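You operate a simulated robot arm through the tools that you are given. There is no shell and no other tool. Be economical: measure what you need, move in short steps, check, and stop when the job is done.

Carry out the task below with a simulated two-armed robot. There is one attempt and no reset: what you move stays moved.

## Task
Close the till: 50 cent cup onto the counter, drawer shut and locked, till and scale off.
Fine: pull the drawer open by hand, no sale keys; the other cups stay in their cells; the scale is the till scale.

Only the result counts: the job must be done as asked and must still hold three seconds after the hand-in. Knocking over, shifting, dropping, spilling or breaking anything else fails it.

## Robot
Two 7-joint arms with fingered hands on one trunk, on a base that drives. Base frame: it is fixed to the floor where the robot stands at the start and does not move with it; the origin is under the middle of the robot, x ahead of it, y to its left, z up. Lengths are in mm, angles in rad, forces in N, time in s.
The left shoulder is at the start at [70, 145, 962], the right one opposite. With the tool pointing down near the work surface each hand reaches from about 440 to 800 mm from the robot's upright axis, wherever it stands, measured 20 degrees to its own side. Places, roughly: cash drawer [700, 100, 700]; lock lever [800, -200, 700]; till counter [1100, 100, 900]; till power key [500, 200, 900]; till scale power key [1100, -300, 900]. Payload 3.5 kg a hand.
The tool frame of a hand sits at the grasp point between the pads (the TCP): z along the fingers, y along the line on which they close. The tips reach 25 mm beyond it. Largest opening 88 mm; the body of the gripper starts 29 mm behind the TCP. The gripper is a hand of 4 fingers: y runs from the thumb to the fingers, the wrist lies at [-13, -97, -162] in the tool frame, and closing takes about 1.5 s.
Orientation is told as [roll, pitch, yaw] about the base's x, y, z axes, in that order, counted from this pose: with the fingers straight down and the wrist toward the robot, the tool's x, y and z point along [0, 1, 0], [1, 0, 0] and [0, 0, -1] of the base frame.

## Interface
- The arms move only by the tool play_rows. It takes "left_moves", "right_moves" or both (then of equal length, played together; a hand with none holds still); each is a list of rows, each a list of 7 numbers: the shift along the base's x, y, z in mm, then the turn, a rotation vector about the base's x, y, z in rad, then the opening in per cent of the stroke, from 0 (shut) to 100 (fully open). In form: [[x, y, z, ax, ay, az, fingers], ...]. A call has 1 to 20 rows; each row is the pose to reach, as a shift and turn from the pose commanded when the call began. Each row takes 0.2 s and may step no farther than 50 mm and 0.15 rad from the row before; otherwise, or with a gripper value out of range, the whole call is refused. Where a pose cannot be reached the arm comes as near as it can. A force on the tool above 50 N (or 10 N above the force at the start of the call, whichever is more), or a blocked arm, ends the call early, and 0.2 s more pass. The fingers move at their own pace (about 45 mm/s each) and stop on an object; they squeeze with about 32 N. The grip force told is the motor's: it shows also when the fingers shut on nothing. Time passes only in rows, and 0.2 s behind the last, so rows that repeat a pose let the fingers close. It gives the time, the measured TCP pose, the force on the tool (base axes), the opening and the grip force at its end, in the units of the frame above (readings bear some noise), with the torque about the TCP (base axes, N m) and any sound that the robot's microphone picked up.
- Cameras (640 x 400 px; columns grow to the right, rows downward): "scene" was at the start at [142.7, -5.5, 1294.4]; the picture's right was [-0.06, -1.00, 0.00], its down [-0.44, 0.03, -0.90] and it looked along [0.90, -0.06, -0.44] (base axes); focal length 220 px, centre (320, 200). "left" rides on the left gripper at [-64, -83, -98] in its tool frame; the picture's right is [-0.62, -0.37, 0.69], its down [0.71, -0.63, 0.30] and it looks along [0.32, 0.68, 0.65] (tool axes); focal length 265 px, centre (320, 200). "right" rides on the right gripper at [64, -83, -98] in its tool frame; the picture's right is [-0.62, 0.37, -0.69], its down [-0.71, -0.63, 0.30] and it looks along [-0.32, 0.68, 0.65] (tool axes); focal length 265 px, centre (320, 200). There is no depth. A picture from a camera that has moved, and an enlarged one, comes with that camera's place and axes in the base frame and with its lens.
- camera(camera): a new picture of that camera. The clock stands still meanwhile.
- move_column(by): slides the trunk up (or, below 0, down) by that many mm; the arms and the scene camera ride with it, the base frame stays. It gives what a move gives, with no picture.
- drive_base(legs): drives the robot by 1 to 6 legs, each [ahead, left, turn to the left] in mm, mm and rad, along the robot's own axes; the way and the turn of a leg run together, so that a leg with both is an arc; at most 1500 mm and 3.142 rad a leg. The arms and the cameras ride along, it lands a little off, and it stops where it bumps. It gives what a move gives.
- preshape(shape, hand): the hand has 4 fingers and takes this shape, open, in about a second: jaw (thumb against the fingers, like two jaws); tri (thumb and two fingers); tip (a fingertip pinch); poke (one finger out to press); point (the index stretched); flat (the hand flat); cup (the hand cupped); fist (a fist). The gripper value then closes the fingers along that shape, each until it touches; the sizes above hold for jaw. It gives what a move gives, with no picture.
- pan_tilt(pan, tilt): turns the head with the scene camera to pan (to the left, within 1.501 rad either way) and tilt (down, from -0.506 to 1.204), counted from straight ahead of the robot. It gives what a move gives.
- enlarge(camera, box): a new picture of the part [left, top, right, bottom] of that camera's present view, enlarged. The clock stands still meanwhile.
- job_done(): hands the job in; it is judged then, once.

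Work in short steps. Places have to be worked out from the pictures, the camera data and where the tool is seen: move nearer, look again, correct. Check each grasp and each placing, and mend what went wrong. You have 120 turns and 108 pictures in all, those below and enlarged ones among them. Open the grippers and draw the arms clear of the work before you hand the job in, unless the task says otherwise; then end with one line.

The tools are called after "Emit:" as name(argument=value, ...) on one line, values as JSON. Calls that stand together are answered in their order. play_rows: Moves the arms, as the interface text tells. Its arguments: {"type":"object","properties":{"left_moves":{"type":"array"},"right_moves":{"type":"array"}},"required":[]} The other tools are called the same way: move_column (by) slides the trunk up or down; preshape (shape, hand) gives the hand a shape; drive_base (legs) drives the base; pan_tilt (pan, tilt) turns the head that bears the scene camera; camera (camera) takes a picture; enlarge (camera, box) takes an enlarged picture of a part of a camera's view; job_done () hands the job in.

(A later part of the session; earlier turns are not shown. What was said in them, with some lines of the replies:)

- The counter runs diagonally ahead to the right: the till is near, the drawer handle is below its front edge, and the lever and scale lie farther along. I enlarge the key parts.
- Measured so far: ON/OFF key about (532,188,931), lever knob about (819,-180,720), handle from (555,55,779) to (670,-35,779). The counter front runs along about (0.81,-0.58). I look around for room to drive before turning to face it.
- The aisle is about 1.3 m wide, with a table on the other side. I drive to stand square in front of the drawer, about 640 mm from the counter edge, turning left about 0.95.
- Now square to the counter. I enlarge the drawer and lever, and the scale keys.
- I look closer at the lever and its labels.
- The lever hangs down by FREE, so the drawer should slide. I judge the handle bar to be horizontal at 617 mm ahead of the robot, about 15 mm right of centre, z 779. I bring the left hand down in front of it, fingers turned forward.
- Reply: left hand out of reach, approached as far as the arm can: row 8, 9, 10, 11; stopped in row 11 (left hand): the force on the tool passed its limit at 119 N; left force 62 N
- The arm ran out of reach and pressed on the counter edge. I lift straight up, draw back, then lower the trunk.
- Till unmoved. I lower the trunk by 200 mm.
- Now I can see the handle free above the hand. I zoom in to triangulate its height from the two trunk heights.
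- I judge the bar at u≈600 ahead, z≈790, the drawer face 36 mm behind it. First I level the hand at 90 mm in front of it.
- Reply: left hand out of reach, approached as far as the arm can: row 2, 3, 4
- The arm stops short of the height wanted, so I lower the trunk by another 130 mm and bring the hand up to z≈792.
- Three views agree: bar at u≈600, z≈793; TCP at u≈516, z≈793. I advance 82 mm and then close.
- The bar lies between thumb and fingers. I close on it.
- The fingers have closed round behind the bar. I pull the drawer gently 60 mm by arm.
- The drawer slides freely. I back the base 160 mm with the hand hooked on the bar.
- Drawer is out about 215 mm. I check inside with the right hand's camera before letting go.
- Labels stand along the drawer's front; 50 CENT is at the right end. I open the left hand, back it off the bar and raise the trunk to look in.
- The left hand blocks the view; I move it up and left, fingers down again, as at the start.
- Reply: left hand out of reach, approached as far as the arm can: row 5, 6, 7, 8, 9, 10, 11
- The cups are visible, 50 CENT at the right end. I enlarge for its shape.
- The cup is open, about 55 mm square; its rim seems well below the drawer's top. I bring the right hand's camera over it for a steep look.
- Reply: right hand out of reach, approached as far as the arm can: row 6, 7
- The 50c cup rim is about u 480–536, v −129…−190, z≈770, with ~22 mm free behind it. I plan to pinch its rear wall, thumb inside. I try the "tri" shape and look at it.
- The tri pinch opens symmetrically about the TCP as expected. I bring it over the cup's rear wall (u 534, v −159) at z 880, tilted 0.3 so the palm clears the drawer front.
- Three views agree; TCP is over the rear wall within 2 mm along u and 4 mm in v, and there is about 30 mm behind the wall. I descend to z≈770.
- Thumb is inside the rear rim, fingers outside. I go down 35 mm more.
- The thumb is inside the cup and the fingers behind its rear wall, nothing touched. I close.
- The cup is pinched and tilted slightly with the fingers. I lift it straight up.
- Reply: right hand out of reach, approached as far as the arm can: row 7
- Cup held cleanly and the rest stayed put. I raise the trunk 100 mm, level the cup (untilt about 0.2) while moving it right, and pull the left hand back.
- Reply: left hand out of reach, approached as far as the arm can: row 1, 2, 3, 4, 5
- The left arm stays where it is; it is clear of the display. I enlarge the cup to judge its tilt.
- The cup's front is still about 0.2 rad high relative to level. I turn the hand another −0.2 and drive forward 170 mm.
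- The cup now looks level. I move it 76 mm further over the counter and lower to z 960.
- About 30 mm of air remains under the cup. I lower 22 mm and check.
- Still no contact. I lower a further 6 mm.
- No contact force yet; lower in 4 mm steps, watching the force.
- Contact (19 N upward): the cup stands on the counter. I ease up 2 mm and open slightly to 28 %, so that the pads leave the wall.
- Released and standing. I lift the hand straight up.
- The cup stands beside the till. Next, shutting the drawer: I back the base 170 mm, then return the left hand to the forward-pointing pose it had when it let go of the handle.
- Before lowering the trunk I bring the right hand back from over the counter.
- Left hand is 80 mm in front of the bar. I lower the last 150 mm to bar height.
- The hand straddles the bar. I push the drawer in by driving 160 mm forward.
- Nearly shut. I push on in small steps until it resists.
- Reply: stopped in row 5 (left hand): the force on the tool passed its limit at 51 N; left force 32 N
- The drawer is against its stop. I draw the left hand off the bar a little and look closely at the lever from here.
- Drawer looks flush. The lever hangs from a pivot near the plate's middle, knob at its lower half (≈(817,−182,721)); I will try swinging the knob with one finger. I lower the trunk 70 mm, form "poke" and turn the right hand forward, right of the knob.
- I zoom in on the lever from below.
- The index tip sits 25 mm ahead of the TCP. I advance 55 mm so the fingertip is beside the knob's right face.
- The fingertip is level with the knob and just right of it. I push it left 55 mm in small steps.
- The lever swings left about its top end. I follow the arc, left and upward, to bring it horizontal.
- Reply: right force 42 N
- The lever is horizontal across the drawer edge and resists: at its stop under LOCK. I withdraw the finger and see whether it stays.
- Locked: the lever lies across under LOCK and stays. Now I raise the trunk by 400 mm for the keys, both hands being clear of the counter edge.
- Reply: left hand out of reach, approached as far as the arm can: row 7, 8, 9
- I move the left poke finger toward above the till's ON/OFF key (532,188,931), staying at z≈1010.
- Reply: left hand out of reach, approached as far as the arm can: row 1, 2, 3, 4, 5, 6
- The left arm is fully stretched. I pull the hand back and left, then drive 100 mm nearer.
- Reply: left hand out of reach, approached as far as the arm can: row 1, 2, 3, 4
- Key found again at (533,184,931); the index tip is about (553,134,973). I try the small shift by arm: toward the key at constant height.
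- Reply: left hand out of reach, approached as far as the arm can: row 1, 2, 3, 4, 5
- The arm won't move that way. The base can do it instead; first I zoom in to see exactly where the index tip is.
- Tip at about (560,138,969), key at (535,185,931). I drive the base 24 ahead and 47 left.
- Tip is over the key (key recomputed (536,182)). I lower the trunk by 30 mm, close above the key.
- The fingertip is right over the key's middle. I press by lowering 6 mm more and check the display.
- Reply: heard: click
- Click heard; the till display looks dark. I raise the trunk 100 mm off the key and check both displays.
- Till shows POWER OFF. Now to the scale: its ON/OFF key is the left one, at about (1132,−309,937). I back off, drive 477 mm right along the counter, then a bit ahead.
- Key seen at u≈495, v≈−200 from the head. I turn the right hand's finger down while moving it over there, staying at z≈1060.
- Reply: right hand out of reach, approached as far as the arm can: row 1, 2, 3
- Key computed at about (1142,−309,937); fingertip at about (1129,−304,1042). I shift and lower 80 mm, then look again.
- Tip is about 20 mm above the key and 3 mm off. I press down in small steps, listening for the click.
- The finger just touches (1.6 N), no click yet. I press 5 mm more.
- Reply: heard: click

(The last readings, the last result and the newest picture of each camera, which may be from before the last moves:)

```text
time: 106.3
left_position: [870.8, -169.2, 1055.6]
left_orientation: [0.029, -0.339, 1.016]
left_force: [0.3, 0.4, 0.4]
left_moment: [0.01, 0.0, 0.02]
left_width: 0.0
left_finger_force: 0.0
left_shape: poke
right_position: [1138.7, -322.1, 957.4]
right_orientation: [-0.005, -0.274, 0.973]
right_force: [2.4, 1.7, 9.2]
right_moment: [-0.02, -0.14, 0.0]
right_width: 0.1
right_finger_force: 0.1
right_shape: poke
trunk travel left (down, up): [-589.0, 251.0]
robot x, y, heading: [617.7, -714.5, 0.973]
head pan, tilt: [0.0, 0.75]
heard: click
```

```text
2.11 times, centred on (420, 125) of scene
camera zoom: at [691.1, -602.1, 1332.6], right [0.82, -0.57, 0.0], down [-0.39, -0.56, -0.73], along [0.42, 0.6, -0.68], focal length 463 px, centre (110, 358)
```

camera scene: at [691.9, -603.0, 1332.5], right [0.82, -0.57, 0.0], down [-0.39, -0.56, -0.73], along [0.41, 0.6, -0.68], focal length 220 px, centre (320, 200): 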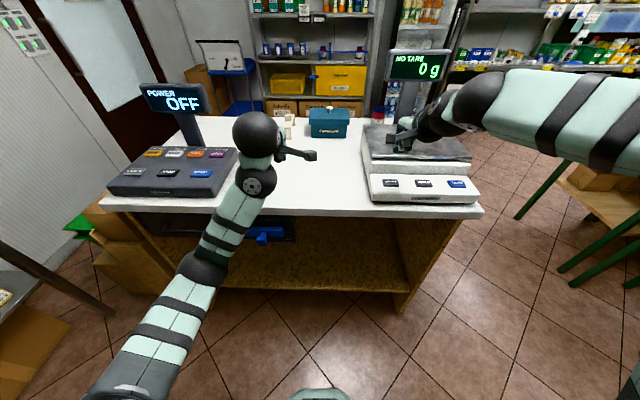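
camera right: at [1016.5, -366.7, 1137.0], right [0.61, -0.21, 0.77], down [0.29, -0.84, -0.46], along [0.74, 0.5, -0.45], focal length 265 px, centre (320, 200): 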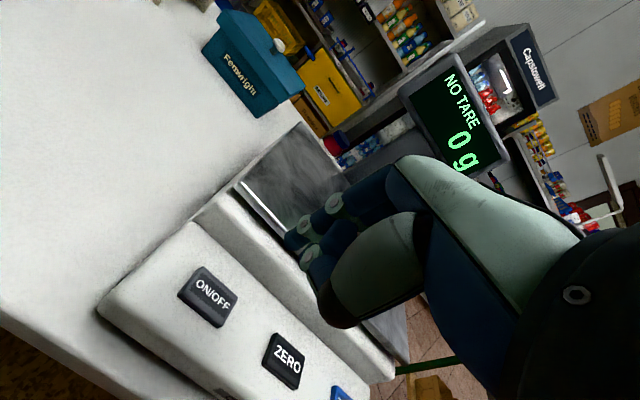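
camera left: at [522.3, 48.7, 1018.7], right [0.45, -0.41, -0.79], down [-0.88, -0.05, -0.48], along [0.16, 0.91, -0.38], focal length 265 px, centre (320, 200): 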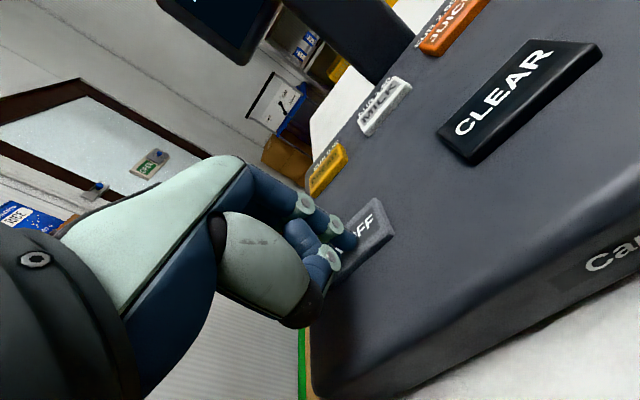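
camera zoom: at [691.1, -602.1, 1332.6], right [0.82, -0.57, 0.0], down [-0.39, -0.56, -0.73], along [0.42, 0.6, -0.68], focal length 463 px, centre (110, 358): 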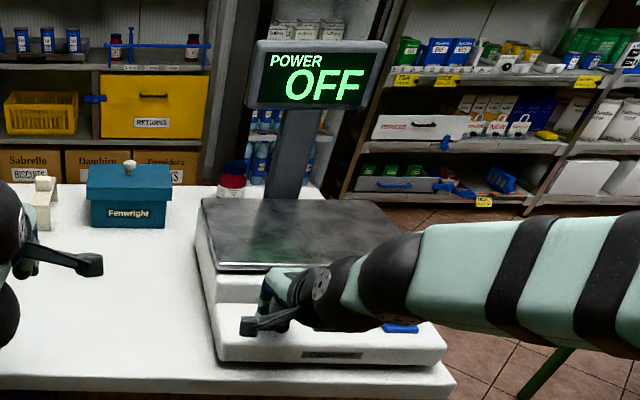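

Click, and the scale shows POWER OFF. I lift the finger, drive back clear of the counter, open both hands, and make a last check.

Emit:
play_rows(right_moves=[[0, 0, 15, 0, 0, 0, 100], [0, 0, 45, 0, 0, 0, 100], [0, 0, 80, 0, 0, 0, 100], [0, 0, 110, 0, 0, 0, 100]])

Emit:
drive_base(legs=[[-200, 0, 0]])

Emit:
preshape(hand="right", shape="jaw")

Emit:
preshape(hand="left", shape="jaw")

Emit:
camera(camera="scene")

Emit:
enlarge(camera="scene", box=[130, 60, 350, 240])

```text
time: 107.3
left_position: [873.1, -169.4, 1054.9]
left_orientation: [0.028, -0.335, 1.017]
left_force: [0.9, 0.8, 0.2]
left_moment: [0.0, -0.02, -0.01]
left_width: 0.1
left_finger_force: 0.1
left_shape: poke
right_position: [1139.3, -322.1, 1065.7]
right_orientation: [-0.006, -0.269, 0.973]
right_force: [0.4, 0.0, -0.3]
right_moment: [-0.02, 0.03, -0.01]
right_width: 0.0
right_finger_force: 0.1
right_shape: poke
trunk travel left (down, up): [-589.0, 251.0]
robot x, y, heading: [611.9, -715.2, 0.967]
head pan, tilt: [0.0, 0.75]
```

```text
time: 108.9
left_position: [757.5, -334.2, 1053.7]
left_orientation: [0.028, -0.337, 1.021]
left_force: [-0.1, -0.5, 0.1]
left_moment: [-0.03, -0.04, -0.03]
left_width: 0.2
left_finger_force: 0.1
left_shape: poke
right_position: [1025.9, -486.4, 1065.1]
right_orientation: [-0.004, -0.269, 0.976]
right_force: [0.1, 0.1, 0.4]
right_moment: [-0.02, 0.02, 0.02]
right_width: 0.0
right_finger_force: 0.1
right_shape: poke
trunk travel left (down, up): [-589.0, 251.0]
robot x, y, heading: [506.2, -873.7, 0.972]
head pan, tilt: [0.0, 0.75]
```

```text
time: 109.8
left_position: [757.8, -332.6, 1054.0]
left_orientation: [0.028, -0.336, 1.02]
left_force: [0.3, 0.2, 0.1]
left_moment: [0.0, 0.01, -0.01]
left_width: 0.1
left_finger_force: 0.0
left_shape: poke
right_position: [1025.6, -486.1, 1064.6]
right_orientation: [-0.004, -0.27, 0.977]
right_force: [0.5, 0.1, 0.8]
right_moment: [-0.05, 0.03, -0.02]
right_width: 87.9
right_finger_force: 0.0
right_shape: jaw
trunk travel left (down, up): [-589.0, 251.0]
robot x, y, heading: [503.9, -877.4, 0.971]
head pan, tilt: [0.0, 0.75]
```

```text
time: 110.7
left_position: [758.8, -333.5, 1053.7]
left_orientation: [0.03, -0.337, 1.017]
left_force: [0.0, -0.3, 0.1]
left_moment: [0.0, -0.01, -0.02]
left_width: 87.8
left_finger_force: 0.1
left_shape: jaw
right_position: [1026.1, -485.8, 1065.5]
right_orientation: [-0.005, -0.27, 0.974]
right_force: [0.3, -0.4, 0.0]
right_moment: [0.04, 0.04, 0.0]
right_width: 87.9
right_finger_force: 0.1
right_shape: jaw
trunk travel left (down, up): [-589.0, 251.0]
robot x, y, heading: [501.1, -876.9, 0.971]
head pan, tilt: [0.0, 0.75]
```

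```text
9 pictures are left
camera scene: at [578.3, -766.6, 1332.4], right [0.83, -0.57, 0.0], down [-0.39, -0.56, -0.73], along [0.41, 0.6, -0.68], focal length 220 px, centre (320, 200)
```

scene: 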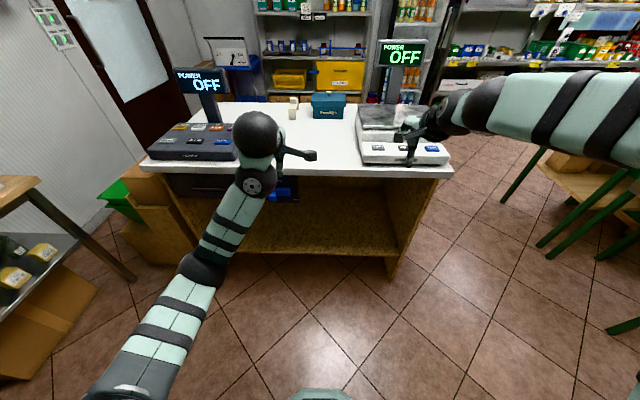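

```text
2.22 times, centred on (240, 150) of scene
camera zoom: at [578.3, -766.6, 1332.4], right [0.83, -0.57, 0.0], down [-0.39, -0.56, -0.73], along [0.41, 0.6, -0.68], focal length 489 px, centre (498, 311)
```

zoom: 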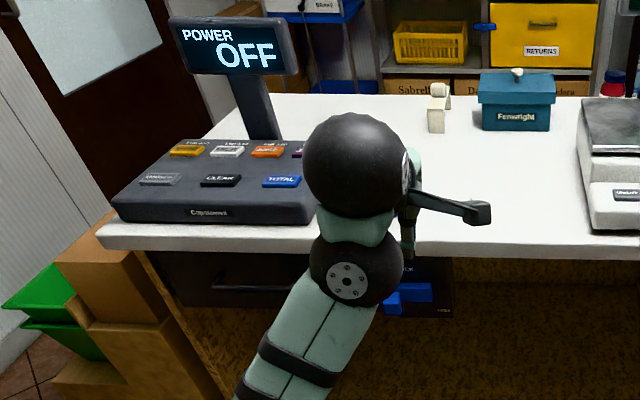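

Both displays show OFF and the lever is across. The left arm hides the cup; I shift 150 mm further back-right to check it.

Emit:
drive_base(legs=[[-60, -150, 0]])

Emit:
enlarge(camera="scene", box=[60, 60, 300, 220])

Emit:
camera(camera="left")

```text
time: 112.1
left_position: [850.9, -470.3, 1054.1]
left_orientation: [0.028, -0.337, 1.017]
left_force: [-0.8, -0.2, -0.3]
left_moment: [0.0, -0.03, -0.01]
left_width: 87.8
left_finger_force: 0.0
left_shape: jaw
right_position: [1118.9, -622.5, 1065.8]
right_orientation: [-0.004, -0.269, 0.976]
right_force: [-1.0, 0.7, 0.7]
right_moment: [-0.04, 0.01, -0.01]
right_width: 88.1
right_finger_force: 0.0
right_shape: jaw
trunk travel left (down, up): [-589.0, 251.0]
robot x, y, heading: [590.1, -1011.0, 0.969]
head pan, tilt: [0.0, 0.75]
```

```text
2.50 times, centred on (180, 140) of scene
camera zoom: at [670.6, -902.5, 1332.3], right [0.82, -0.57, 0.0], down [-0.39, -0.56, -0.73], along [0.41, 0.6, -0.68], focal length 550 px, centre (670, 350)
```

zoom: 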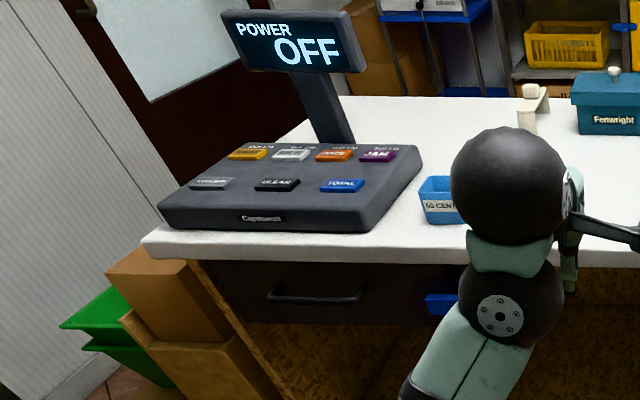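

```text
6 pictures are left
camera left: at [849.6, -598.9, 1118.3], right [0.45, -0.41, -0.79], down [-0.88, -0.05, -0.48], along [0.16, 0.91, -0.38], focal length 265 px, centre (320, 200)
```

left: 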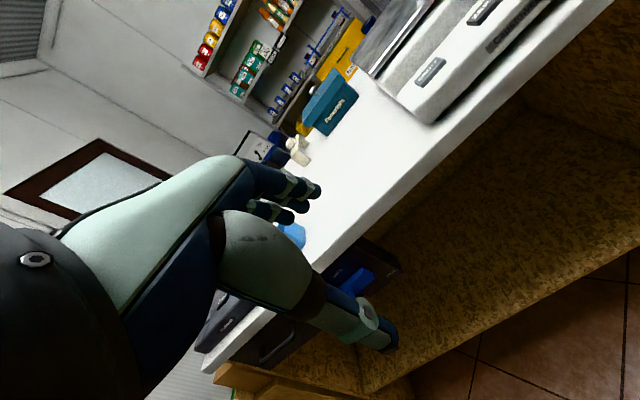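

The 50c cup stands on the counter, the drawer is shut with the lever across, and till and scale are off. Both hands are open and clear, so I hand in.

Emit:
job_done()

```text
The job is handed in.
```

The 50 cent cup is on the counter, the drawer is shut and locked, and both the till and the till scale show POWER OFF. I handed the job in.
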